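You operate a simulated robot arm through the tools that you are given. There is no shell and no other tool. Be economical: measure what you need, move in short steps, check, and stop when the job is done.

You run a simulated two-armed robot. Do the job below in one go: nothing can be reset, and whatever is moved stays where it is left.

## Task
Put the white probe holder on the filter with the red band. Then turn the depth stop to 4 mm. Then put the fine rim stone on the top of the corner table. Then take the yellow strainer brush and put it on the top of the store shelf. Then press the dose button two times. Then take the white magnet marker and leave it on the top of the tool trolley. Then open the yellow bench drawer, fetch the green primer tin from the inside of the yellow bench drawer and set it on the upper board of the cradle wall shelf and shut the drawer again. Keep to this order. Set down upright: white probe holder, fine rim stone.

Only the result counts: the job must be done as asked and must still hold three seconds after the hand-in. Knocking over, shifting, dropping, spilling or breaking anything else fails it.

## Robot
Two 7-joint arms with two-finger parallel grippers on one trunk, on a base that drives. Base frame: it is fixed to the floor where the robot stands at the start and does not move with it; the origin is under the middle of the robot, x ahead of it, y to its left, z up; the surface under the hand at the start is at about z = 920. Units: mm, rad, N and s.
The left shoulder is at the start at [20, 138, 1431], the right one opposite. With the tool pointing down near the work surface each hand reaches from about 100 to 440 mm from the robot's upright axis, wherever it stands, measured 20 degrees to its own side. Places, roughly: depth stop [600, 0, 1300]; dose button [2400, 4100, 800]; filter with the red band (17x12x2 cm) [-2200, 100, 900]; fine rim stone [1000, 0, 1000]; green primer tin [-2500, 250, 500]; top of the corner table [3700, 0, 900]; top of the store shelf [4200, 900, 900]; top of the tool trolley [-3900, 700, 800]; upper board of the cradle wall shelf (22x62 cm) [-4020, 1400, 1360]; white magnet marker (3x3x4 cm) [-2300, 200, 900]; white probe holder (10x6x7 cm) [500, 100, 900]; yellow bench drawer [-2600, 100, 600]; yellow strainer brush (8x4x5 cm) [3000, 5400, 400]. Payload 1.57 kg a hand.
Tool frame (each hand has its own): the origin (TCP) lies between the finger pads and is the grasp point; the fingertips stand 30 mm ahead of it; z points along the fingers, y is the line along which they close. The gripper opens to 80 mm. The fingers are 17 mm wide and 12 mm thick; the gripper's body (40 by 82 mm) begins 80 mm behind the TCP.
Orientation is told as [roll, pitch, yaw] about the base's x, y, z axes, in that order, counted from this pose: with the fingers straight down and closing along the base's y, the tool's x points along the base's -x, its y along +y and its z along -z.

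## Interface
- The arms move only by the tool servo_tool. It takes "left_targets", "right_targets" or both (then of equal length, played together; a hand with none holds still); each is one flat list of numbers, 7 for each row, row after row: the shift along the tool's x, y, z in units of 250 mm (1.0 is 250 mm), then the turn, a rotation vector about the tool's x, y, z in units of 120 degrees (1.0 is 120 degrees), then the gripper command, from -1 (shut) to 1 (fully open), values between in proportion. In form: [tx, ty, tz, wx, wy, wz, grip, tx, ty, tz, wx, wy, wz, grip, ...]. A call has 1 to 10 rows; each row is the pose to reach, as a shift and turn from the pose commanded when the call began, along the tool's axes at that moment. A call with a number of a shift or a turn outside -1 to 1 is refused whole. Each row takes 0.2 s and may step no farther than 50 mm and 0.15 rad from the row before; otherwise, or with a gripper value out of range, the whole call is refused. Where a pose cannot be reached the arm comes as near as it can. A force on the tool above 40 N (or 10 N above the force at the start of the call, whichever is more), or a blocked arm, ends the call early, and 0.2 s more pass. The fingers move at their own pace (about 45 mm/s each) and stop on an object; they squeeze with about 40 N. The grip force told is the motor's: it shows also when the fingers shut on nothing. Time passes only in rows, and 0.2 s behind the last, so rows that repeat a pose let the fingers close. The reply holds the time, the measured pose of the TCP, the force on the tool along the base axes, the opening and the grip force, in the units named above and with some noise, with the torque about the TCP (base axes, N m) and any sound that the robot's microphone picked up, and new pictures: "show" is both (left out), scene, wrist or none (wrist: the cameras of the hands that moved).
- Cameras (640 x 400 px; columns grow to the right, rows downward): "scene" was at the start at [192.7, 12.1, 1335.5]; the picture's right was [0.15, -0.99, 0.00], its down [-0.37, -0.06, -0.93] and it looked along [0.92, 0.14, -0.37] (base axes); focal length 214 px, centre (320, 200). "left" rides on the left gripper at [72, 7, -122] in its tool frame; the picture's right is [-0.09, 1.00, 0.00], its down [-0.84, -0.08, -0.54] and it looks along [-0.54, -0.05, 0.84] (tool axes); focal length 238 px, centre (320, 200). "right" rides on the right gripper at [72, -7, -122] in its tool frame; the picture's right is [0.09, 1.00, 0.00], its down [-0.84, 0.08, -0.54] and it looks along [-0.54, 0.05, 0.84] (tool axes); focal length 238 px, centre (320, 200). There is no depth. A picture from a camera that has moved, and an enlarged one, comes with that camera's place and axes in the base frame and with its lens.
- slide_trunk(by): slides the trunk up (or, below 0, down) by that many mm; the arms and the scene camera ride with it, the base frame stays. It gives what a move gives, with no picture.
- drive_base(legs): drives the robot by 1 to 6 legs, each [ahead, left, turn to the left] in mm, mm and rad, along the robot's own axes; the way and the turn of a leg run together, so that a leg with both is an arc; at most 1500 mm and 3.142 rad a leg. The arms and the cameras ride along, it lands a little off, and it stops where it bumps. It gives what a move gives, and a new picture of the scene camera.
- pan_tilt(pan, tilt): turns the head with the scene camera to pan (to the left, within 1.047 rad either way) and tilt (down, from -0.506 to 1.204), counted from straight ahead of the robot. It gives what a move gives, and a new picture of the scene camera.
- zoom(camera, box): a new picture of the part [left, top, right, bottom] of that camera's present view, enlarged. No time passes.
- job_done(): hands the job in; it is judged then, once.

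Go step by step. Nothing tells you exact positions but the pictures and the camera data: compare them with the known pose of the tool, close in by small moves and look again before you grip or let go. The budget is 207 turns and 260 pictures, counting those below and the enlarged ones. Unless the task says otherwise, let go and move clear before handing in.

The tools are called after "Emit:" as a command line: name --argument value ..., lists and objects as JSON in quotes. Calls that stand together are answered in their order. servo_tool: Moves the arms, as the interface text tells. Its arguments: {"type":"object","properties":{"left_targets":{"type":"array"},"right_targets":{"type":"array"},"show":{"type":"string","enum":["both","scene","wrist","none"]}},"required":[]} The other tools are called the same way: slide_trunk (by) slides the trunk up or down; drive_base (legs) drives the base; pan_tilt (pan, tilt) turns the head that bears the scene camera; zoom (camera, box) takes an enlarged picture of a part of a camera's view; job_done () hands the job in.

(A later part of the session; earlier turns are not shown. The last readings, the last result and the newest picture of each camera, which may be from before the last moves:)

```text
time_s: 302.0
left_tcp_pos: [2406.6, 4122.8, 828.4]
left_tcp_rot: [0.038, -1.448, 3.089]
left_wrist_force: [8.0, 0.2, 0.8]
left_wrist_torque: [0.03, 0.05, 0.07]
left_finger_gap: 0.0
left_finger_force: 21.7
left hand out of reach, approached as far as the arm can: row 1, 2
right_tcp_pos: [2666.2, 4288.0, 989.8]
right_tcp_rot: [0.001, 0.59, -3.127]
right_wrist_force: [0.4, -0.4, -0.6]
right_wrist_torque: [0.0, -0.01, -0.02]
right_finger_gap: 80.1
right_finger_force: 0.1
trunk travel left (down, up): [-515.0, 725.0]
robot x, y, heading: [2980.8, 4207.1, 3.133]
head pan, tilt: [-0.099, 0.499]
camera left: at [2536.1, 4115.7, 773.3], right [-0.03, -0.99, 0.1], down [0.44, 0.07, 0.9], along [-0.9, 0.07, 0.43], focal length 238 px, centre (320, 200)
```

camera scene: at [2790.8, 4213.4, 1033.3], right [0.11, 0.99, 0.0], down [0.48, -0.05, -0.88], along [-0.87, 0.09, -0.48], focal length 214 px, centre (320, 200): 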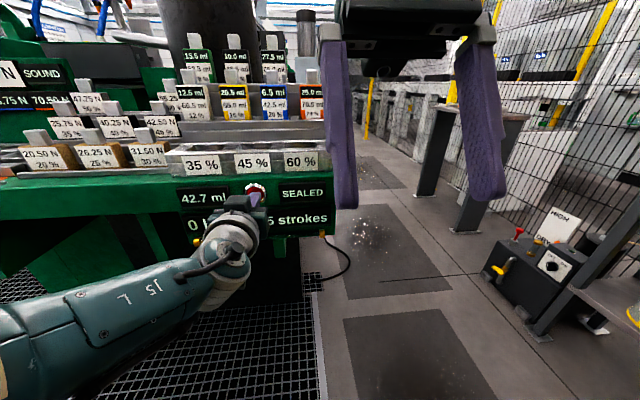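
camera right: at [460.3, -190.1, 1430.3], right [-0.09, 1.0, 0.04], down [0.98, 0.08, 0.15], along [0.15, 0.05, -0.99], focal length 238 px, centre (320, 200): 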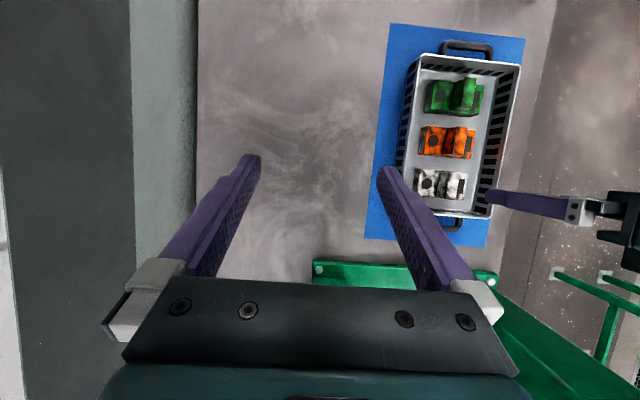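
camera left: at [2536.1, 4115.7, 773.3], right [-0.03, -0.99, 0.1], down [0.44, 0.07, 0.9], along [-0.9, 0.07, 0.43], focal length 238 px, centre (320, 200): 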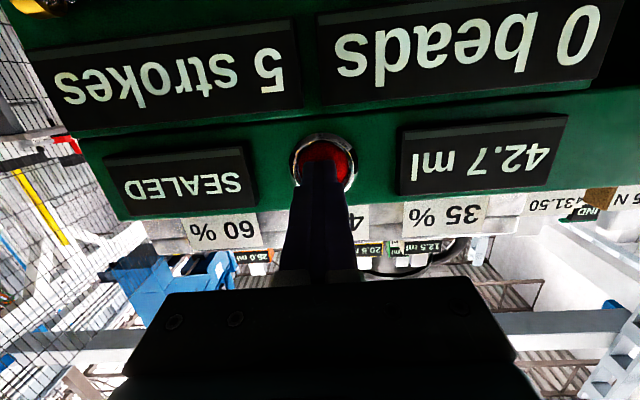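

One click: the counter went from 6 to 5 strokes. I'll back off to release, then press once more.

Emit:
drive_base --legs '[[-30, 0, 0]]'

Emit:
zoom --camera "left" --box '[0, 0, 640, 260]'

```text
time_s: 302.8
left_tcp_pos: [2435.8, 4123.0, 829.2]
left_tcp_rot: [0.036, -1.452, 3.091]
left_wrist_force: [-0.2, -0.6, -0.4]
left_wrist_torque: [0.03, 0.01, 0.01]
left_finger_gap: 0.0
left_finger_force: 21.4
right_tcp_pos: [2694.5, 4288.0, 991.7]
right_tcp_rot: [0.0, 0.588, -3.124]
right_wrist_force: [0.5, 0.1, -0.5]
right_wrist_torque: [-0.02, 0.0, 0.03]
right_finger_gap: 79.8
right_finger_force: 0.1
trunk travel left (down, up): [-515.0, 725.0]
robot x, y, heading: [3006.8, 4205.0, 3.137]
head pan, tilt: [-0.099, 0.499]
camera scene: at [2819.8, 4213.1, 1033.6], right [0.1, 0.99, 0.0], down [0.48, -0.05, -0.88], along [-0.87, 0.09, -0.48], focal length 214 px, centre (320, 200)
```

scene: 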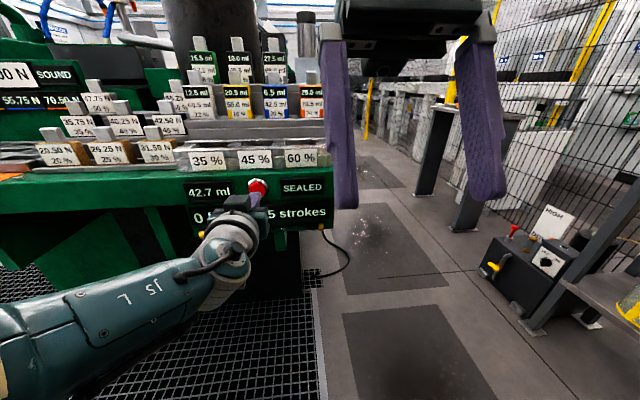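

```text
1.00 times, centred on (320, 130) of left (not enlarged: the box is as wide or as high as the picture)
camera zoom: at [2564.8, 4115.2, 774.2], right [-0.03, -1.0, 0.1], down [0.44, 0.08, 0.9], along [-0.9, 0.06, 0.43], focal length 238 px, centre (320, 270)
```

zoom: 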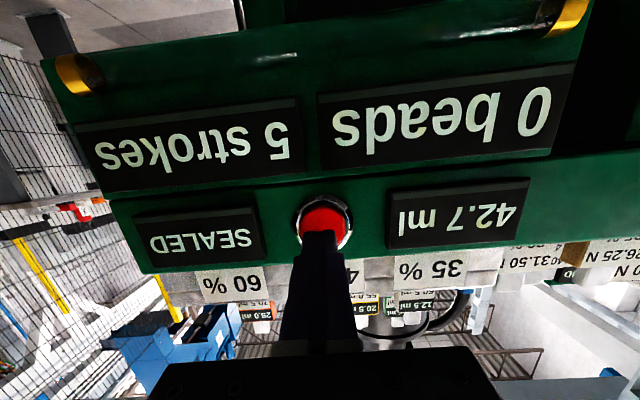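

Emit:
drive_base --legs '[[31, 0, 0]]'

```text
time_s: 303.7
left_tcp_pos: [2406.1, 4123.4, 829.5]
left_tcp_rot: [0.04, -1.448, 3.086]
left_wrist_force: [8.8, 0.0, 1.7]
left_wrist_torque: [-0.03, 0.12, 0.04]
left_finger_gap: 0.0
left_finger_force: 21.8
right_tcp_pos: [2665.6, 4288.6, 990.8]
right_tcp_rot: [0.001, 0.589, -3.128]
right_wrist_force: [0.1, 0.0, -1.4]
right_wrist_torque: [-0.01, -0.03, 0.03]
right_finger_gap: 79.9
right_finger_force: 0.2
trunk travel left (down, up): [-515.0, 725.0]
robot x, y, heading: [2978.5, 4203.7, 3.133]
head pan, tilt: [-0.099, 0.499]
heard: click
camera scene: at [2790.4, 4213.4, 1033.3], right [0.11, 0.99, 0.0], down [0.48, -0.05, -0.88], along [-0.87, 0.09, -0.48], focal length 214 px, centre (320, 200)
```

scene: 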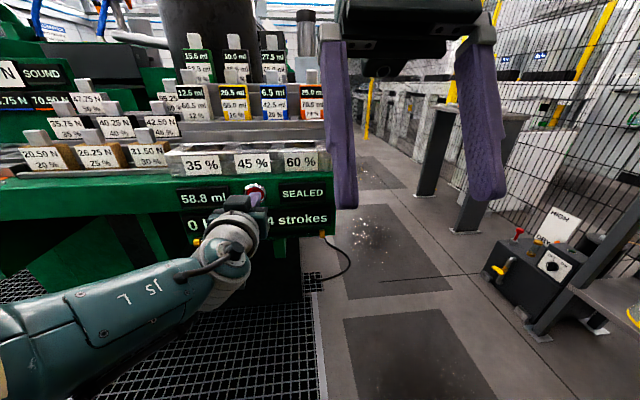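

Second click: the counter shows 4 strokes, so two presses are done. I'll back away, raise the trunk and bring the left hand back to pointing down.

Emit:
drive_base --legs '[[-380, 0, 0]]'

Emit:
slide_trunk --by 300

Emit:
servo_tool --left_targets '[-0.04, 0.03, 0, 0, 0.068, 0, 0, -0.08, 0.06, 0, 0, 0.136, 0, 0, -0.12, 0.09, -0.05, 0, 0.204, 0, 0, -0.16, 0.12, -0.1, 0, 0.272, 0, 0, -0.2, 0.15, -0.15, 0, 0.34, 0, 0, -0.24, 0.18, -0.2, 0, 0.408, 0, 0, -0.28, 0.21, -0.25, 0, 0.476, 0, 0, -0.32, 0.24, -0.3, 0, 0.544, 0, 0, -0.36, 0.27, -0.35, 0, 0.612, 0, 0, -0.4, 0.3, -0.4, 0, 0.68, 0, 0]' --show "none"

```text
time_s: 306.1
left_tcp_pos: [2792.6, 4122.1, 829.3]
left_tcp_rot: [0.04, -1.449, 3.085]
left_wrist_force: [0.0, -1.0, 0.1]
left_wrist_torque: [0.03, 0.01, 0.02]
left_finger_gap: 0.0
left_finger_force: 21.0
right_tcp_pos: [3051.7, 4287.5, 991.6]
right_tcp_rot: [-0.001, 0.588, -3.128]
right_wrist_force: [0.8, 0.0, -0.8]
right_wrist_torque: [0.05, -0.03, 0.01]
right_finger_gap: 80.0
right_finger_force: 0.0
trunk travel left (down, up): [-515.0, 725.0]
robot x, y, heading: [3366.2, 4201.2, 3.136]
head pan, tilt: [-0.099, 0.499]
camera scene: at [3176.7, 4211.1, 1033.6], right [0.11, 0.99, 0.0], down [0.48, -0.05, -0.88], along [-0.87, 0.09, -0.48], focal length 214 px, centre (320, 200)
```

scene: 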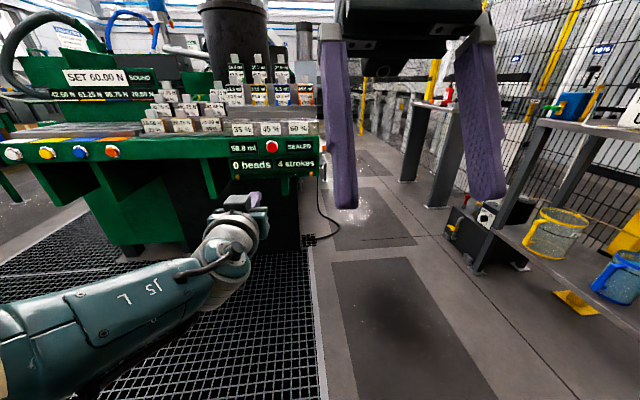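

```text
time_s: 309.1
left_tcp_pos: [2791.7, 4121.7, 1130.3]
left_tcp_rot: [0.04, -1.449, 3.085]
left_wrist_force: [0.3, -0.5, -0.3]
left_wrist_torque: [-0.03, -0.02, 0.0]
left_finger_gap: 0.1
left_finger_force: 21.0
right_tcp_pos: [3051.8, 4286.3, 1291.4]
right_tcp_rot: [0.0, 0.587, -3.128]
right_wrist_force: [0.5, -0.2, -0.2]
right_wrist_torque: [0.01, 0.01, 0.01]
right_finger_gap: 79.7
right_finger_force: 0.0
trunk travel left (down, up): [-815.0, 425.0]
robot x, y, heading: [3365.2, 4202.9, 3.135]
head pan, tilt: [-0.099, 0.499]
```

```text
time_s: 311.3
left_tcp_pos: [2879.8, 4046.1, 1242.7]
left_tcp_rot: [0.005, -0.026, 3.123]
left_wrist_force: [-0.2, -0.7, -0.7]
left_wrist_torque: [-0.03, -0.01, 0.01]
left_finger_gap: 39.9
left_finger_force: 0.0
right_tcp_pos: [3052.5, 4286.3, 1292.1]
right_tcp_rot: [0.001, 0.589, -3.127]
right_wrist_force: [0.1, -0.1, -0.5]
right_wrist_torque: [-0.04, 0.03, -0.01]
right_finger_gap: 80.1
right_finger_force: 0.1
trunk travel left (down, up): [-815.0, 425.0]
robot x, y, heading: [3369.1, 4199.7, 3.133]
head pan, tilt: [-0.099, 0.499]
```

Emit:
drive_base --legs '[[90, 0, 0], [0, 0, 1.579], [1500, 0, 0], [1500, 0, 0], [340, 0, 0]]'

```text
time_s: 332.2
left_tcp_pos: [3603.5, 376.6, 1242.1]
left_tcp_rot: [0.004, -0.025, -1.542]
left_wrist_force: [-0.8, 0.7, -0.5]
left_wrist_torque: [-0.05, 0.0, -0.03]
left_finger_gap: 39.9
left_finger_force: 0.0
right_tcp_pos: [3354.3, 538.1, 1292.1]
right_tcp_rot: [-0.001, 0.589, -1.509]
right_wrist_force: [-0.8, 1.2, 0.5]
right_wrist_torque: [-0.04, -0.01, 0.0]
right_finger_gap: 79.9
right_finger_force: 0.1
trunk travel left (down, up): [-815.0, 425.0]
robot x, y, heading: [3424.9, 859.6, -1.529]
head pan, tilt: [-0.099, 0.499]
camera scene: at [3423.6, 663.3, 1333.7], right [-1.0, 0.06, 0.0], down [0.03, 0.48, -0.88], along [-0.05, -0.88, -0.48], focal length 214 px, centre (320, 200)
```

scene: 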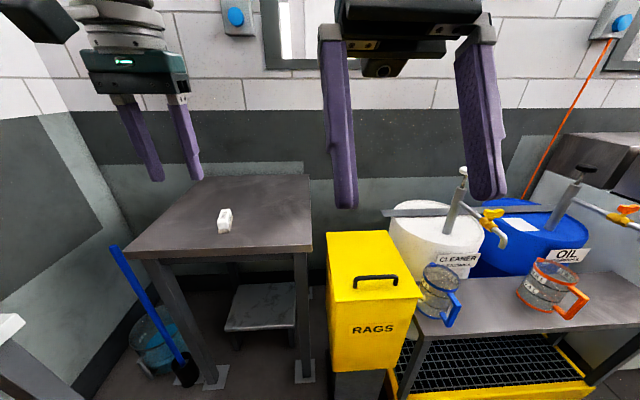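

The stone is still upright on the corner table. Now I'll turn to -x and drive down the aisle.

Emit:
drive_base --legs '[[0, 0, -1.613], [1500, 50, 0]]'

```text
refused: leg 2 is longer than a leg can be; nothing moved
```

Emit:
drive_base --legs '[[0, 0, -1.613], [1490, 40, 0]]'

Emit:
pan_tilt --pan 0 --tilt 0.3

```text
time_s: 343.4
left_tcp_pos: [1470.3, 714.7, 1241.6]
left_tcp_rot: [0.007, -0.025, 3.096]
left_wrist_force: [0.2, -1.5, -1.1]
left_wrist_torque: [0.02, 0.01, 0.0]
left_finger_gap: 40.0
left_finger_force: 0.0
right_tcp_pos: [1649.3, 950.0, 1291.3]
right_tcp_rot: [-0.001, 0.588, 3.126]
right_wrist_force: [0.7, 1.0, -0.5]
right_wrist_torque: [-0.04, 0.0, 0.01]
right_finger_gap: 79.9
right_finger_force: 0.0
trunk travel left (down, up): [-815.0, 425.0]
robot x, y, heading: [1963.1, 858.6, 3.105]
head pan, tilt: [-0.099, 0.499]
camera scene: at [1772.8, 870.6, 1333.7], right [0.13, 0.99, 0.0], down [0.47, -0.06, -0.88], along [-0.87, 0.12, -0.48], focal length 214 px, centre (320, 200)
```

scene: 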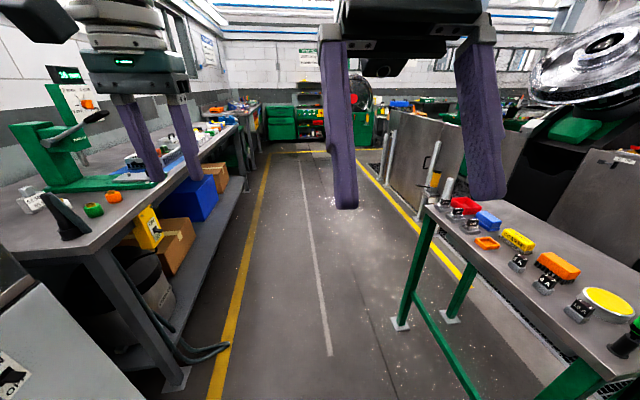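

```text
time_s: 344.2
left_tcp_pos: [1471.0, 714.5, 1242.4]
left_tcp_rot: [0.005, -0.027, 3.096]
left_wrist_force: [-1.1, 0.5, 0.6]
left_wrist_torque: [0.01, 0.0, -0.03]
left_finger_gap: 40.0
left_finger_force: 0.1
right_tcp_pos: [1650.6, 949.2, 1292.0]
right_tcp_rot: [0.0, 0.589, 3.125]
right_wrist_force: [-0.1, -0.5, 0.3]
right_wrist_torque: [0.0, 0.01, -0.03]
right_finger_gap: 80.0
right_finger_force: 0.0
trunk travel left (down, up): [-815.0, 425.0]
robot x, y, heading: [1964.1, 858.1, 3.109]
head pan, tilt: [0.0, 0.3]
camera scene: at [1769.7, 861.7, 1352.0], right [0.04, 1.0, 0.0], down [0.3, -0.01, -0.96], along [-0.95, 0.03, -0.3], focal length 214 px, centre (320, 200)
```

scene: 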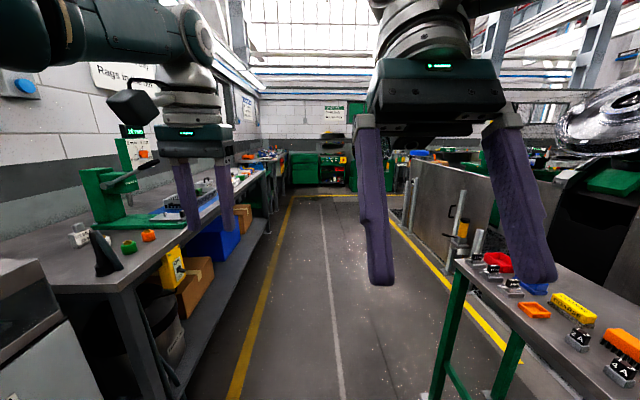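

Emit:
drive_base --legs '[[1400, 150, 0.034], [1450, 0, 0], [1250, 0, 0]]'

Emit:
pan_tilt --pan 0.1 --tilt 0.4

```text
time_s: 363.8
left_tcp_pos: [-2599.5, 487.3, 1241.9]
left_tcp_rot: [0.004, -0.027, -3.113]
left_wrist_force: [0.3, 0.5, -0.5]
left_wrist_torque: [0.0, 0.01, 0.02]
left_finger_gap: 39.8
left_finger_force: 0.0
right_tcp_pos: [-2437.9, 733.7, 1292.0]
right_tcp_rot: [0.0, 0.588, -3.084]
right_wrist_force: [-1.2, 0.3, -0.5]
right_wrist_torque: [-0.01, -0.01, 0.0]
right_finger_gap: 80.1
right_finger_force: 0.1
trunk travel left (down, up): [-815.0, 425.0]
robot x, y, heading: [-2114.4, 667.0, -3.107]
head pan, tilt: [0.0, 0.3]
camera scene: at [-2312.4, 656.1, 1352.1], right [-0.04, 1.0, 0.0], down [0.3, 0.01, -0.96], along [-0.95, -0.04, -0.3], focal length 214 px, centre (320, 200)
```

scene: 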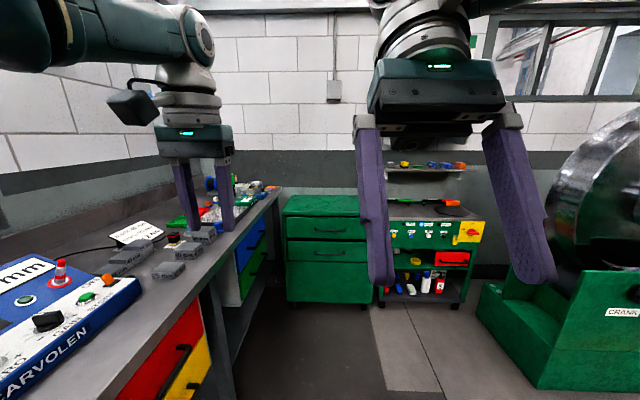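

```text
time_s: 364.5
left_tcp_pos: [-2599.0, 486.7, 1241.1]
left_tcp_rot: [0.006, -0.027, -3.114]
left_wrist_force: [-0.3, -0.9, 0.1]
left_wrist_torque: [0.04, -0.01, 0.02]
left_finger_gap: 40.2
left_finger_force: 0.0
right_tcp_pos: [-2437.6, 733.8, 1292.2]
right_tcp_rot: [-0.002, 0.588, -3.084]
right_wrist_force: [1.1, 0.1, -0.2]
right_wrist_torque: [-0.02, 0.06, 0.02]
right_finger_gap: 79.9
right_finger_force: 0.0
trunk travel left (down, up): [-815.0, 425.0]
robot x, y, heading: [-2119.5, 667.4, -3.106]
head pan, tilt: [0.099, 0.4]
camera scene: at [-2310.9, 647.0, 1342.8], right [-0.14, 0.99, 0.0], down [0.39, 0.05, -0.92], along [-0.91, -0.12, -0.39], focal length 214 px, centre (320, 200)
```

scene: 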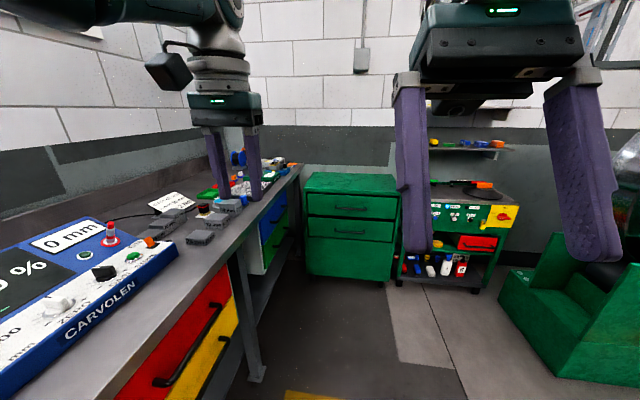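

The tool trolley looks to be the green wheeled drawer cabinet at about (-3950, 700), and the marker was at about (-2319, 207). I'll drive up and face the bench.

Emit:
drive_base --legs '[[330, 20, 0], [0, 0, 1.535]]'

Emit:
pan_tilt --pan 0.1 --tilt 0.8

```text
time_s: 370.5
left_tcp_pos: [-2275.0, 153.5, 1241.4]
left_tcp_rot: [0.005, -0.027, -1.544]
left_wrist_force: [0.0, 0.7, -0.4]
left_wrist_torque: [0.0, -0.01, 0.01]
left_finger_gap: 40.3
left_finger_force: 0.1
right_tcp_pos: [-2523.4, 315.6, 1291.0]
right_tcp_rot: [0.0, 0.588, -1.516]
right_wrist_force: [0.1, 0.2, -0.1]
right_wrist_torque: [0.0, 0.0, -0.01]
right_finger_gap: 80.0
right_finger_force: 0.1
trunk travel left (down, up): [-815.0, 425.0]
robot x, y, heading: [-2454.3, 632.7, -1.532]
head pan, tilt: [0.099, 0.4]
camera scene: at [-2436.1, 438.5, 1342.8], right [-0.99, -0.13, 0.0], down [-0.05, 0.39, -0.92], along [0.12, -0.91, -0.39], focal length 214 px, centre (320, 200)
```

scene: 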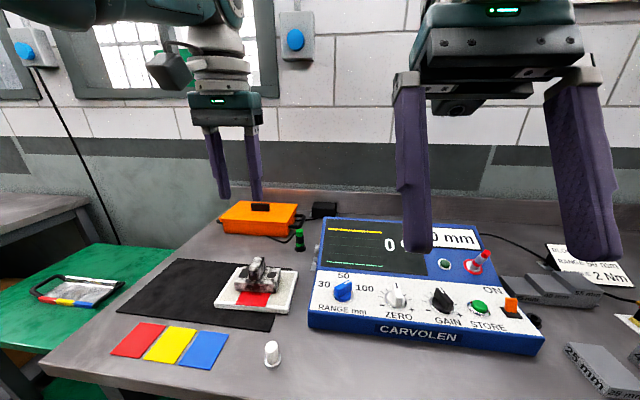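

```text
time_s: 371.4
left_tcp_pos: [-2276.3, 152.3, 1241.7]
left_tcp_rot: [0.005, -0.027, -1.546]
left_wrist_force: [-0.3, 0.6, 0.7]
left_wrist_torque: [0.02, 0.0, 0.0]
left_finger_gap: 40.0
left_finger_force: 0.1
right_tcp_pos: [-2522.6, 314.3, 1292.0]
right_tcp_rot: [0.0, 0.586, -1.514]
right_wrist_force: [-1.1, 0.6, 0.4]
right_wrist_torque: [0.02, -0.06, 0.0]
right_finger_gap: 80.2
right_finger_force: 0.1
trunk travel left (down, up): [-815.0, 425.0]
robot x, y, heading: [-2454.9, 631.1, -1.536]
head pan, tilt: [0.099, 0.799]
camera scene: at [-2437.7, 450.4, 1307.8], right [-0.99, -0.13, 0.0], down [-0.1, 0.71, -0.7], along [0.09, -0.69, -0.72], focal length 214 px, centre (320, 200)
```

scene: 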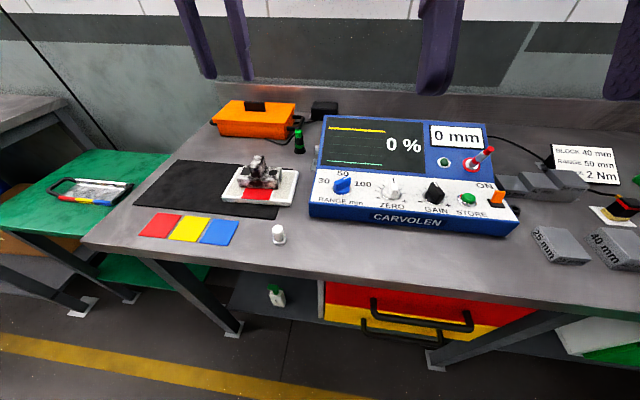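

The marker is at about (-2317, 204), and the probe holder still stands. I'll move in and bring the left hand above the marker.

Emit:
drive_base --legs '[[40, 0, -0.035]]'

Emit:
servo_tool --left_targets '[0.12, -0.05, 0, 0, 0.013, 0, 0.6, 0.25, -0.1, 0.05, 0, 0.013, 0, 0.6, 0.36, -0.12, 0.2, 0, 0.013, 0, 0.6, 0.36, -0.12, 0.38, 0, 0.013, 0, 0.6, 0.36, -0.12, 0.56, 0, 0.013, 0, 0.6, 0.36, -0.12, 0.72, 0, 0.013, 0, 0.6]'

```text
time_s: 372.2
left_tcp_pos: [-2291.9, 108.0, 1241.2]
left_tcp_rot: [0.005, -0.024, -1.579]
left_wrist_force: [0.0, 0.5, 0.7]
left_wrist_torque: [-0.02, -0.03, 0.01]
left_finger_gap: 40.2
left_finger_force: 0.1
right_tcp_pos: [-2533.4, 279.3, 1290.7]
right_tcp_rot: [-0.002, 0.588, -1.55]
right_wrist_force: [0.0, -0.3, 0.0]
right_wrist_torque: [-0.02, -0.01, 0.02]
right_finger_gap: 79.9
right_finger_force: 0.0
trunk travel left (down, up): [-815.0, 425.0]
robot x, y, heading: [-2455.1, 593.5, -1.569]
head pan, tilt: [0.099, 0.799]
camera scene: at [-2443.2, 411.5, 1307.7], right [-0.99, -0.1, 0.0], down [-0.07, 0.71, -0.7], along [0.07, -0.69, -0.72], focal length 214 px, centre (320, 200)
```

scene: 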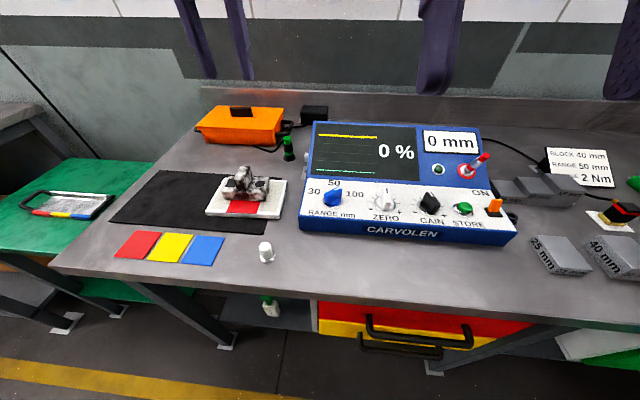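

```text
time_s: 373.6
left_tcp_pos: [-2321.7, 192.2, 1062.4]
left_tcp_rot: [0.006, 0.001, -1.58]
left_wrist_force: [0.2, -0.4, 0.5]
left_wrist_torque: [0.03, -0.02, 0.0]
left_finger_gap: 64.1
left_finger_force: 0.1
right_tcp_pos: [-2533.7, 277.6, 1290.5]
right_tcp_rot: [0.001, 0.587, -1.548]
right_wrist_force: [0.2, 0.4, -0.1]
right_wrist_torque: [-0.01, -0.02, -0.02]
right_finger_gap: 80.0
right_finger_force: 0.0
trunk travel left (down, up): [-815.0, 425.0]
robot x, y, heading: [-2452.4, 598.0, -1.572]
head pan, tilt: [0.099, 0.799]
camera scene: at [-2443.2, 411.5, 1307.7], right [-0.99, -0.1, 0.0], down [-0.07, 0.71, -0.7], along [0.07, -0.69, -0.72], focal length 214 px, centre (320, 200)
camera left: at [-2316.6, 264.7, 1184.6], right [0.99, -0.1, 0.01], down [-0.09, -0.84, 0.54], along [-0.05, -0.54, -0.84], focal length 238 px, centre (320, 200)
```

scene: 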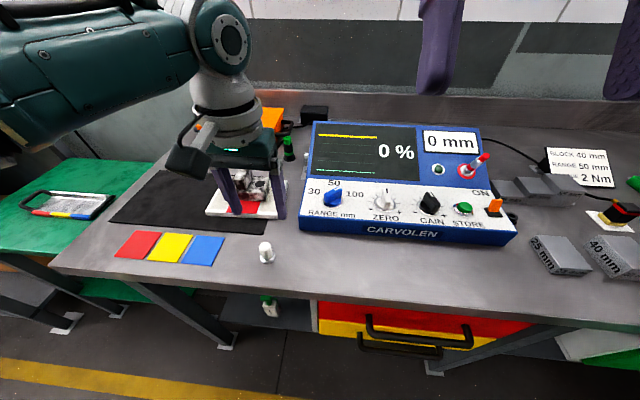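
left: 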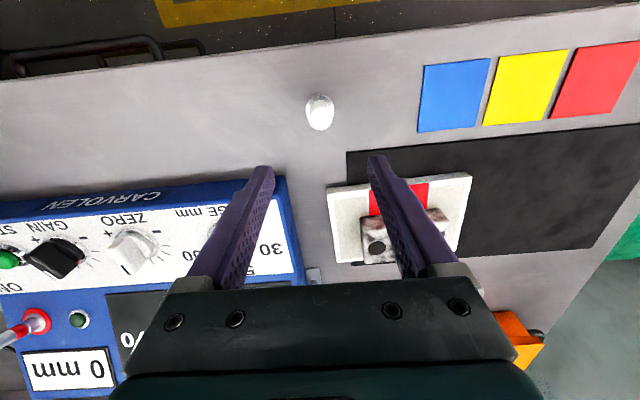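

The marker is at (-2321, 211). I'll lower over it and look before gripping.

Emit:
servo_tool --left_targets '[0.07, 0.003, 0.1, 0, 0, 0, 0.4, 0.072, 0.003, 0.25, 0, 0, 0, 0.4, 0.072, 0.003, 0.36, 0, 0, 0, 0.4]' --show "wrist"

```text
time_s: 374.4
left_tcp_pos: [-2321.1, 210.8, 969.9]
left_tcp_rot: [0.006, 0.002, -1.579]
left_wrist_force: [-0.7, -0.5, 0.5]
left_wrist_torque: [0.04, 0.03, 0.02]
left_finger_gap: 56.2
left_finger_force: 0.0
right_tcp_pos: [-2533.9, 279.1, 1290.7]
right_tcp_rot: [0.0, 0.589, -1.549]
right_wrist_force: [0.5, -0.5, 0.3]
right_wrist_torque: [-0.02, -0.02, 0.0]
right_finger_gap: 79.7
right_finger_force: 0.1
trunk travel left (down, up): [-815.0, 425.0]
robot x, y, heading: [-2453.4, 594.2, -1.569]
head pan, tilt: [0.099, 0.799]
camera left: at [-2314.7, 282.9, 1093.1], right [0.99, -0.1, 0.0], down [-0.09, -0.84, 0.54], along [-0.05, -0.54, -0.84], focal length 238 px, centre (320, 200)
```

left: 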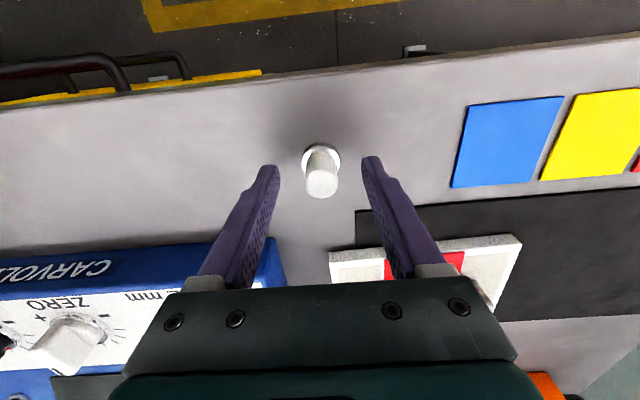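

Emit:
servo_tool --left_targets '[0, 0, 0.05, 0, 0, 0, 0.4, 0, 0, 0.072, 0, 0, 0, 0.4, 0, 0, 0.072, 0, 0, 0, -1, 0, 0, 0.072, 0, 0, 0, -1, 0, 0, 0.072, 0, 0, 0, -1, 0, 0, 0.072, 0, 0, 0, -1, 0, 0, -0.1, 0, 0, 0, -1, 0, 0, -0.28, 0, 0, 0, -1, 0, 0, -0.46, 0, 0, 0, -1]' --show "both"

```text
time_s: 376.4
left_tcp_pos: [-2317.5, 210.8, 1082.9]
left_tcp_rot: [0.003, 0.002, -1.577]
left_wrist_force: [0.5, 0.4, 0.0]
left_wrist_torque: [0.0, 0.02, -0.05]
left_finger_gap: 27.2
left_finger_force: 37.9
right_tcp_pos: [-2533.7, 278.3, 1292.0]
right_tcp_rot: [0.001, 0.59, -1.55]
right_wrist_force: [-0.3, -0.3, 0.9]
right_wrist_torque: [-0.03, 0.03, 0.01]
right_finger_gap: 79.9
right_finger_force: 0.1
trunk travel left (down, up): [-815.0, 425.0]
robot x, y, heading: [-2455.6, 591.5, -1.567]
head pan, tilt: [0.099, 0.799]
camera scene: at [-2443.2, 411.5, 1307.7], right [-0.99, -0.1, 0.0], down [-0.07, 0.71, -0.7], along [0.07, -0.69, -0.72], focal length 214 px, centre (320, 200)
camera left: at [-2312.4, 282.2, 1206.7], right [0.99, -0.1, 0.01], down [-0.09, -0.84, 0.54], along [-0.05, -0.54, -0.84], focal length 238 px, centre (320, 200)
```

scene: 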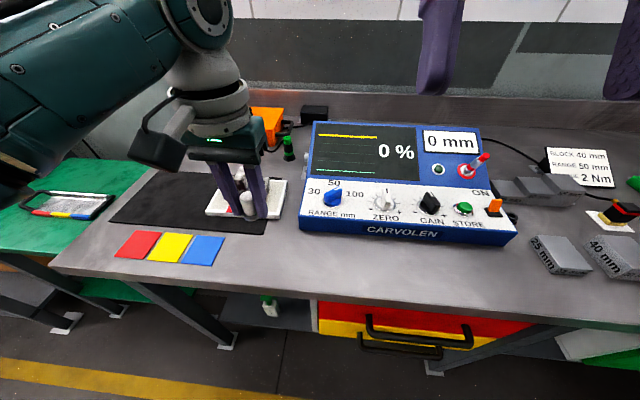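
left: 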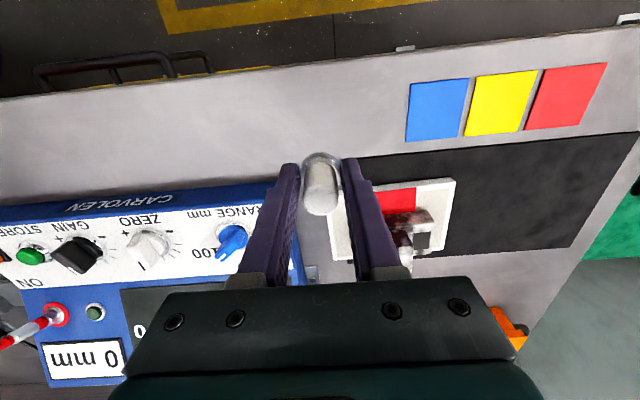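

The marker is in hand. I'll back off, turn to -x and drive toward the trolley.

Emit:
drive_base --legs '[[-230, 0, 0], [0, 0, -1.571], [700, 0, 0]]'

Emit:
pan_tilt --pan 0.1 --tilt 0.5

```text
time_s: 385.3
left_tcp_pos: [-3523.4, 630.0, 1083.2]
left_tcp_rot: [0.005, 0.002, -3.101]
left_wrist_force: [0.3, 0.1, -0.4]
left_wrist_torque: [-0.02, 0.03, -0.01]
left_finger_gap: 27.2
left_finger_force: 37.8
right_tcp_pos: [-3464.9, 848.8, 1292.9]
right_tcp_rot: [0.001, 0.586, -3.072]
right_wrist_force: [-0.4, 0.7, 0.2]
right_wrist_torque: [-0.03, 0.02, 0.02]
right_finger_gap: 80.2
right_finger_force: 0.1
trunk travel left (down, up): [-815.0, 425.0]
robot x, y, heading: [-3149.8, 782.7, -3.092]
head pan, tilt: [0.099, 0.799]
camera scene: at [-3325.3, 764.5, 1307.7], right [-0.15, 0.99, 0.0], down [0.71, 0.11, -0.7], along [-0.69, -0.1, -0.72], focal length 214 px, centre (320, 200)
```

scene: 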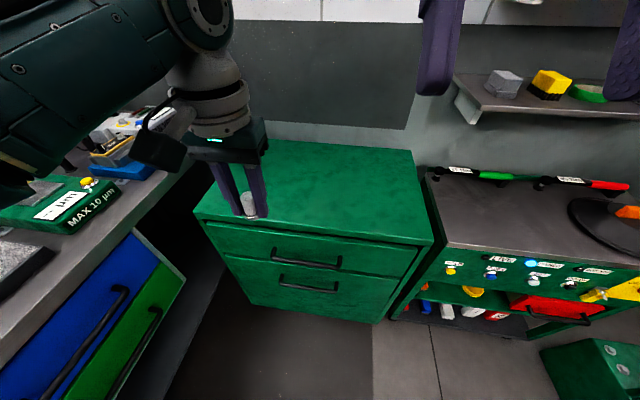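

```text
time_s: 386.1
left_tcp_pos: [-3523.5, 630.3, 1083.0]
left_tcp_rot: [0.004, 0.003, -3.1]
left_wrist_force: [0.2, -0.1, -0.8]
left_wrist_torque: [-0.02, -0.02, 0.03]
left_finger_gap: 27.3
left_finger_force: 38.4
right_tcp_pos: [-3464.9, 847.7, 1291.2]
right_tcp_rot: [-0.001, 0.587, -3.07]
right_wrist_force: [0.3, -0.1, -0.5]
right_wrist_torque: [0.0, -0.02, 0.01]
right_finger_gap: 80.2
right_finger_force: 0.0
trunk travel left (down, up): [-815.0, 425.0]
robot x, y, heading: [-3147.1, 786.6, -3.091]
head pan, tilt: [0.099, 0.499]
camera scene: at [-3335.5, 763.0, 1333.6], right [-0.15, 0.99, 0.0], down [0.47, 0.07, -0.88], along [-0.87, -0.13, -0.48], focal length 214 px, centre (320, 200)
```

scene: 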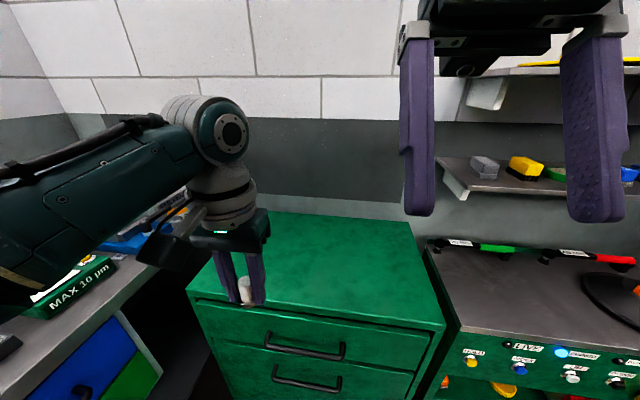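

The trolley top is clear, with front edge at x ≈ -3672 and z ≈ 836. I'll drive ahead 265 mm to get over it and lower with the trunk.

Emit:
drive_base --legs '[[265, 0, 0]]'

Emit:
slide_trunk --by -180

Emit:
servo_tool --left_targets '[0, 0, 0, 0, 0, 0, -1]'

```text
time_s: 388.0
left_tcp_pos: [-3784.4, 619.3, 1083.7]
left_tcp_rot: [0.005, 0.003, -3.104]
left_wrist_force: [0.9, 0.4, -0.1]
left_wrist_torque: [0.0, -0.05, 0.01]
left_finger_gap: 27.3
left_finger_force: 37.6
right_tcp_pos: [-3725.7, 838.5, 1291.4]
right_tcp_rot: [-0.002, 0.588, -3.074]
right_wrist_force: [-0.9, 0.3, 0.7]
right_wrist_torque: [0.01, -0.01, -0.02]
right_finger_gap: 79.7
right_finger_force: 0.0
trunk travel left (down, up): [-815.0, 425.0]
robot x, y, heading: [-3410.4, 770.9, -3.097]
head pan, tilt: [0.099, 0.499]
camera scene: at [-3596.4, 751.2, 1333.7], right [-0.15, 0.99, 0.0], down [0.47, 0.07, -0.88], along [-0.87, -0.13, -0.48], focal length 214 px, centre (320, 200)
```

scene: 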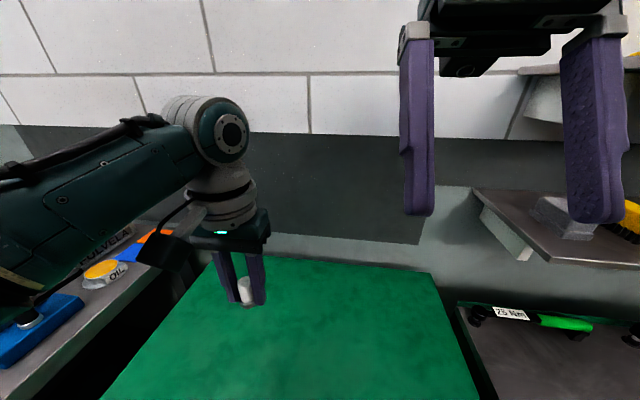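

```text
time_s: 390.0
left_tcp_pos: [-3785.3, 619.4, 902.9]
left_tcp_rot: [0.005, 0.003, -3.104]
left_wrist_force: [-0.1, 0.0, -0.3]
left_wrist_torque: [-0.01, 0.0, 0.02]
left_finger_gap: 27.3
left_finger_force: 37.4
right_tcp_pos: [-3725.4, 837.5, 1111.4]
right_tcp_rot: [0.001, 0.587, -3.075]
right_wrist_force: [-0.2, -1.2, 0.1]
right_wrist_torque: [-0.02, 0.01, -0.02]
right_finger_gap: 80.1
right_finger_force: 0.0
trunk travel left (down, up): [-635.0, 605.0]
robot x, y, heading: [-3406.2, 772.1, -3.095]
head pan, tilt: [0.099, 0.499]
```

```text
time_s: 390.4
left_tcp_pos: [-3784.6, 618.9, 904.5]
left_tcp_rot: [0.006, 0.002, -3.105]
left_wrist_force: [0.0, 0.0, 0.2]
left_wrist_torque: [-0.01, 0.0, 0.0]
left_finger_gap: 27.3
left_finger_force: 38.0
right_tcp_pos: [-3724.2, 837.4, 1111.7]
right_tcp_rot: [-0.001, 0.587, -3.074]
right_wrist_force: [-0.2, 0.5, 0.2]
right_wrist_torque: [-0.01, 0.0, -0.01]
right_finger_gap: 80.1
right_finger_force: 0.1
trunk travel left (down, up): [-635.0, 605.0]
robot x, y, heading: [-3409.0, 771.3, -3.099]
head pan, tilt: [0.099, 0.499]
camera scene: at [-3596.4, 751.2, 1153.7], right [-0.15, 0.99, 0.0], down [0.47, 0.07, -0.88], along [-0.87, -0.13, -0.48], focal length 214 px, centre (320, 200)
camera left: at [-3713.7, 617.0, 1026.4], right [-0.06, -1.0, 0.0], down [-0.84, 0.05, 0.54], along [-0.54, 0.03, -0.84], focal length 238 px, centre (320, 200)
```

scene: 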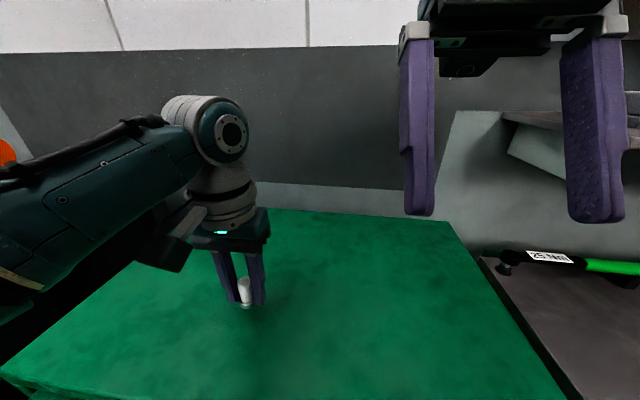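
left: 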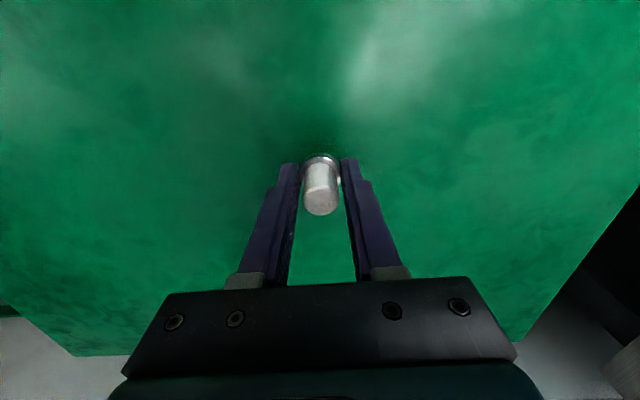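

Emit:
slide_trunk --by -18

Emit:
slide_trunk --by -6

Emit:
slide_trunk --by -5

```text
time_s: 391.0
left_tcp_pos: [-3785.0, 620.8, 884.7]
left_tcp_rot: [0.006, 0.002, -3.104]
left_wrist_force: [-0.5, -0.4, 0.5]
left_wrist_torque: [0.0, -0.01, 0.01]
left_finger_gap: 27.4
left_finger_force: 37.9
right_tcp_pos: [-3724.7, 838.2, 1093.7]
right_tcp_rot: [0.001, 0.588, -3.076]
right_wrist_force: [-0.3, 0.2, 0.4]
right_wrist_torque: [-0.02, -0.02, -0.02]
right_finger_gap: 80.2
right_finger_force: 0.1
trunk travel left (down, up): [-617.0, 623.0]
robot x, y, heading: [-3409.3, 769.1, -3.093]
head pan, tilt: [0.099, 0.499]
```

```text
time_s: 391.6
left_tcp_pos: [-3786.4, 620.3, 881.7]
left_tcp_rot: [0.003, -0.001, -3.105]
left_wrist_force: [9.4, 1.4, 33.6]
left_wrist_torque: [0.08, -0.17, 0.0]
left_finger_gap: 27.9
left_finger_force: 38.3
right_tcp_pos: [-3725.6, 836.7, 1087.6]
right_tcp_rot: [-0.001, 0.59, -3.073]
right_wrist_force: [0.5, -1.0, 0.8]
right_wrist_torque: [-0.03, 0.01, 0.04]
right_finger_gap: 79.9
right_finger_force: 0.0
trunk travel left (down, up): [-611.0, 629.0]
robot x, y, heading: [-3407.8, 768.1, -3.088]
head pan, tilt: [0.099, 0.499]
```

```text
time_s: 391.9
left_tcp_pos: [-3786.5, 620.1, 881.1]
left_tcp_rot: [0.004, -0.004, -3.104]
left_wrist_force: [2.0, -1.2, 10.0]
left_wrist_torque: [-0.06, -0.03, 0.03]
left_finger_gap: 27.6
left_finger_force: 38.9
right_tcp_pos: [-3726.1, 837.4, 1086.7]
right_tcp_rot: [0.0, 0.588, -3.073]
right_wrist_force: [-0.5, -0.4, 0.2]
right_wrist_torque: [0.01, 0.03, -0.03]
right_finger_gap: 79.8
right_finger_force: 0.1
trunk travel left (down, up): [-609.0, 631.0]
robot x, y, heading: [-3408.1, 771.6, -3.095]
head pan, tilt: [0.099, 0.499]
stopped: the force on the tool passed its limit at 55 N (the readings are from after the stop); the commanded pose is now the measured one
```

Firm contact at TCP z ≈ 881. I'll open and raise the trunk.

Emit:
servo_tool --left_targets '[0, 0, 0, 0, 0, 0, 0.2, 0, 0, 0, 0, 0, 0, 0.2, 0, 0, 0, 0, 0, 0, 0.2, 0, 0, -0.1, 0, 0, 0, 0.2, 0, 0, -0.28, 0, 0, 0, 0.2, 0, 0, -0.45, 0, 0, 0, 0.2]' --show "wrist"

```text
time_s: 393.3
left_tcp_pos: [-3785.1, 621.5, 993.0]
left_tcp_rot: [0.003, 0.0, -3.106]
left_wrist_force: [0.3, 0.4, -0.1]
left_wrist_torque: [0.0, 0.01, 0.03]
left_finger_gap: 48.2
left_finger_force: 0.0
right_tcp_pos: [-3725.2, 837.3, 1085.1]
right_tcp_rot: [-0.001, 0.588, -3.076]
right_wrist_force: [-1.3, 0.1, 0.1]
right_wrist_torque: [-0.02, 0.01, 0.01]
right_finger_gap: 79.9
right_finger_force: 0.1
trunk travel left (down, up): [-609.0, 631.0]
robot x, y, heading: [-3409.5, 768.4, -3.097]
head pan, tilt: [0.099, 0.499]
camera left: at [-3714.0, 618.5, 1116.2], right [-0.06, -1.0, 0.0], down [-0.84, 0.05, 0.54], along [-0.54, 0.03, -0.84], focal length 238 px, centre (320, 200)
```

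left: 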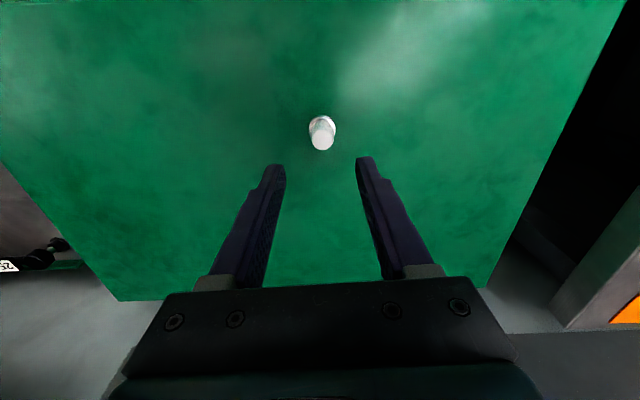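

The marker stands on the trolley. Next is the yellow bench drawer, so I'll back up, face the bench and look at its handles.

Emit:
drive_base --legs '[[-760, 0, 0], [0, 0, 1.526]]'

Emit:
pan_tilt --pan 0.1 --tilt 0.7

```text
time_s: 401.1
left_tcp_pos: [-2524.0, 420.0, 992.9]
left_tcp_rot: [0.002, 0.001, -1.566]
left_wrist_force: [-0.4, 0.3, 0.2]
left_wrist_torque: [-0.02, -0.02, 0.01]
left_finger_gap: 48.3
left_finger_force: 0.0
right_tcp_pos: [-2738.1, 487.4, 1085.9]
right_tcp_rot: [-0.003, 0.588, -1.535]
right_wrist_force: [-0.3, -0.6, 0.4]
right_wrist_torque: [-0.01, 0.01, -0.01]
right_finger_gap: 79.7
right_finger_force: 0.0
trunk travel left (down, up): [-609.0, 631.0]
robot x, y, heading: [-2660.3, 803.3, -1.562]
head pan, tilt: [0.099, 0.499]
camera scene: at [-2648.7, 609.7, 1128.2], right [-0.99, -0.11, 0.0], down [-0.05, 0.48, -0.88], along [0.1, -0.87, -0.48], focal length 214 px, centre (320, 200)
```

scene: 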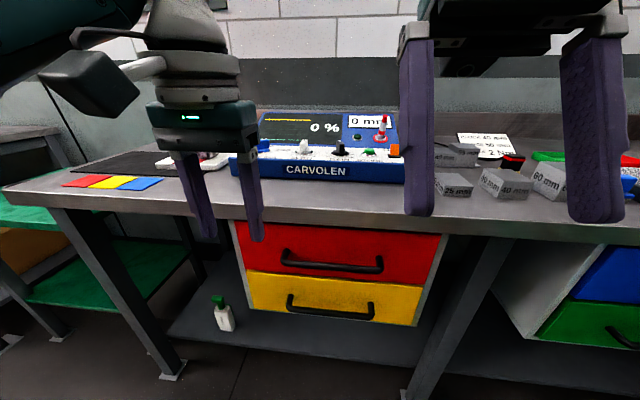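

```text
time_s: 401.9
left_tcp_pos: [-2524.5, 420.3, 992.3]
left_tcp_rot: [0.002, 0.0, -1.565]
left_wrist_force: [-0.2, 0.3, 0.1]
left_wrist_torque: [0.01, 0.02, 0.03]
left_finger_gap: 48.1
left_finger_force: 0.1
right_tcp_pos: [-2738.8, 486.6, 1084.8]
right_tcp_rot: [-0.002, 0.587, -1.537]
right_wrist_force: [0.0, -0.5, -0.1]
right_wrist_torque: [-0.01, 0.01, 0.0]
right_finger_gap: 79.9
right_finger_force: 0.1
trunk travel left (down, up): [-609.0, 631.0]
robot x, y, heading: [-2664.5, 803.4, -1.556]
head pan, tilt: [0.099, 0.7]
camera scene: at [-2649.4, 615.6, 1110.6], right [-0.99, -0.11, 0.0], down [-0.07, 0.64, -0.77], along [0.09, -0.76, -0.64], focal length 214 px, centre (320, 200)
```

scene: 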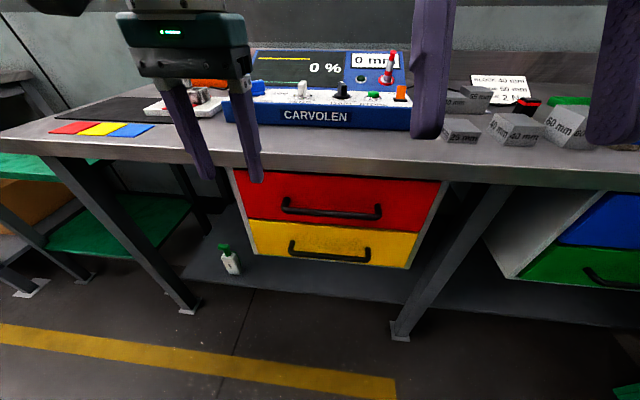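

The yellow handle's bar is at about (-2640, 281, 635). I'll back off a little, lower the trunk and turn the left hand to point forward.

Emit:
drive_base --legs '[[-66, 0, -0.01]]'

Emit:
slide_trunk --by -200

Emit:
servo_tool --left_targets '[-0.04, -0.03, 0, 0, -0.07, 0, 0, -0.08, -0.06, 0, 0, -0.14, 0, 0, -0.12, -0.09, 0, 0, -0.21, 0, 0, -0.16, -0.12, 0, 0, -0.28, 0, 0, -0.2, -0.15, 0, 0, -0.35, 0, 0, -0.24, -0.18, 0, 0, -0.42, 0, 0, -0.28, -0.2, 0, 0, -0.49, 0, 0, -0.32, -0.2, 0, 0, -0.56, 0, 0, -0.36, -0.2, 0, 0, -0.63, 0, 0, -0.4, -0.2, 0, 0, -0.7, 0, 0]' --show "both"

```text
time_s: 402.9
left_tcp_pos: [-2530.7, 484.0, 992.2]
left_tcp_rot: [0.003, 0.001, -1.579]
left_wrist_force: [0.3, -0.2, -0.6]
left_wrist_torque: [0.01, -0.01, -0.01]
left_finger_gap: 47.7
left_finger_force: 0.0
right_tcp_pos: [-2741.6, 553.6, 1084.7]
right_tcp_rot: [-0.002, 0.588, -1.545]
right_wrist_force: [-0.3, -0.3, 0.2]
right_wrist_torque: [0.01, -0.02, -0.02]
right_finger_gap: 79.8
right_finger_force: 0.0
trunk travel left (down, up): [-609.0, 631.0]
robot x, y, heading: [-2662.5, 870.2, -1.57]
head pan, tilt: [0.099, 0.7]
camera scene: at [-2652.1, 682.1, 1110.5], right [-0.99, -0.1, 0.0], down [-0.07, 0.64, -0.76], along [0.08, -0.76, -0.64], focal length 214 px, centre (320, 200)
```

scene: 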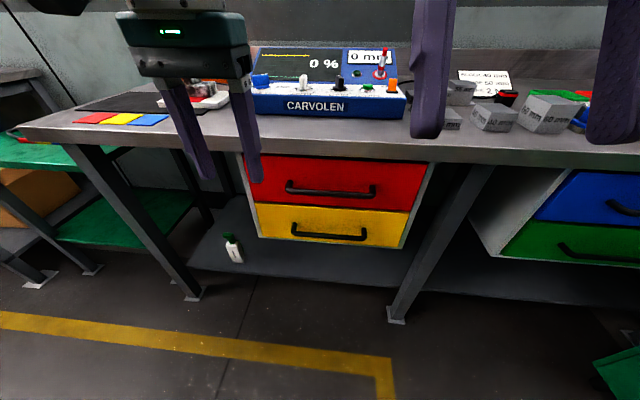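

```text
time_s: 405.0
left_tcp_pos: [-2529.1, 484.0, 792.9]
left_tcp_rot: [0.002, 0.001, -1.579]
left_wrist_force: [-0.1, 0.1, -0.2]
left_wrist_torque: [0.0, 0.01, -0.01]
left_finger_gap: 48.1
left_finger_force: 0.1
right_tcp_pos: [-2743.4, 552.7, 886.5]
right_tcp_rot: [0.0, 0.588, -1.547]
right_wrist_force: [0.1, -0.4, -0.7]
right_wrist_torque: [0.02, 0.01, 0.01]
right_finger_gap: 80.1
right_finger_force: 0.1
trunk travel left (down, up): [-409.0, 831.0]
robot x, y, heading: [-2664.1, 869.2, -1.566]
head pan, tilt: [0.099, 0.7]
```

```text
time_s: 407.2
left_tcp_pos: [-2580.6, 385.3, 791.9]
left_tcp_rot: [0.009, -1.466, -1.589]
left_wrist_force: [0.8, -0.6, -0.9]
left_wrist_torque: [-0.01, 0.0, -0.01]
left_finger_gap: 40.0
left_finger_force: 0.1
right_tcp_pos: [-2743.7, 553.9, 885.8]
right_tcp_rot: [-0.001, 0.589, -1.546]
right_wrist_force: [0.6, 0.1, 0.0]
right_wrist_torque: [-0.02, 0.01, -0.01]
right_finger_gap: 80.0
right_finger_force: 0.1
trunk travel left (down, up): [-409.0, 831.0]
robot x, y, heading: [-2663.2, 866.9, -1.567]
head pan, tilt: [0.099, 0.7]
camera scene: at [-2652.4, 682.2, 910.5], right [-0.99, -0.1, 0.0], down [-0.07, 0.64, -0.76], along [0.08, -0.76, -0.64], focal length 214 px, centre (320, 200)
camera left: at [-2574.2, 514.9, 734.8], right [1.0, -0.02, 0.09], down [-0.08, 0.45, 0.89], along [-0.06, -0.89, 0.45], focal length 238 px, centre (320, 200)
```

scene: 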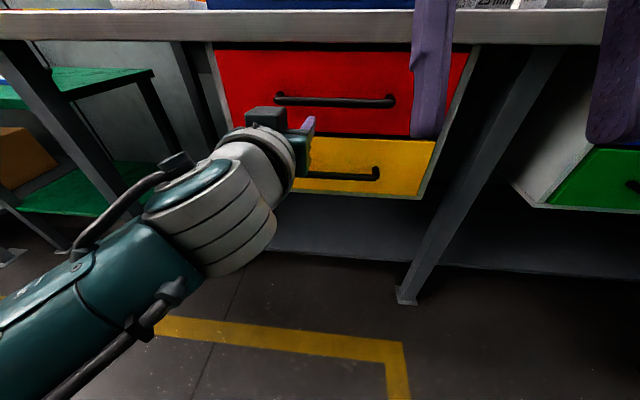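
left: 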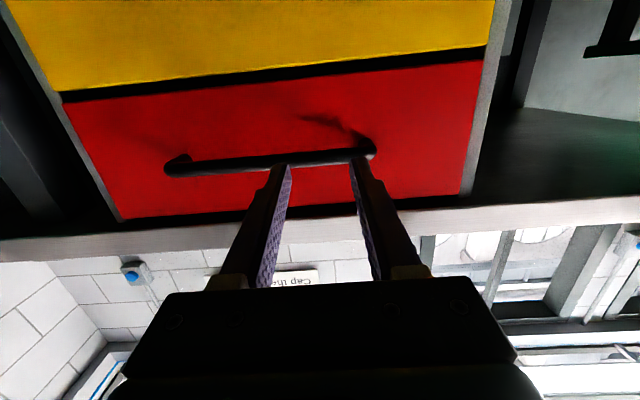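

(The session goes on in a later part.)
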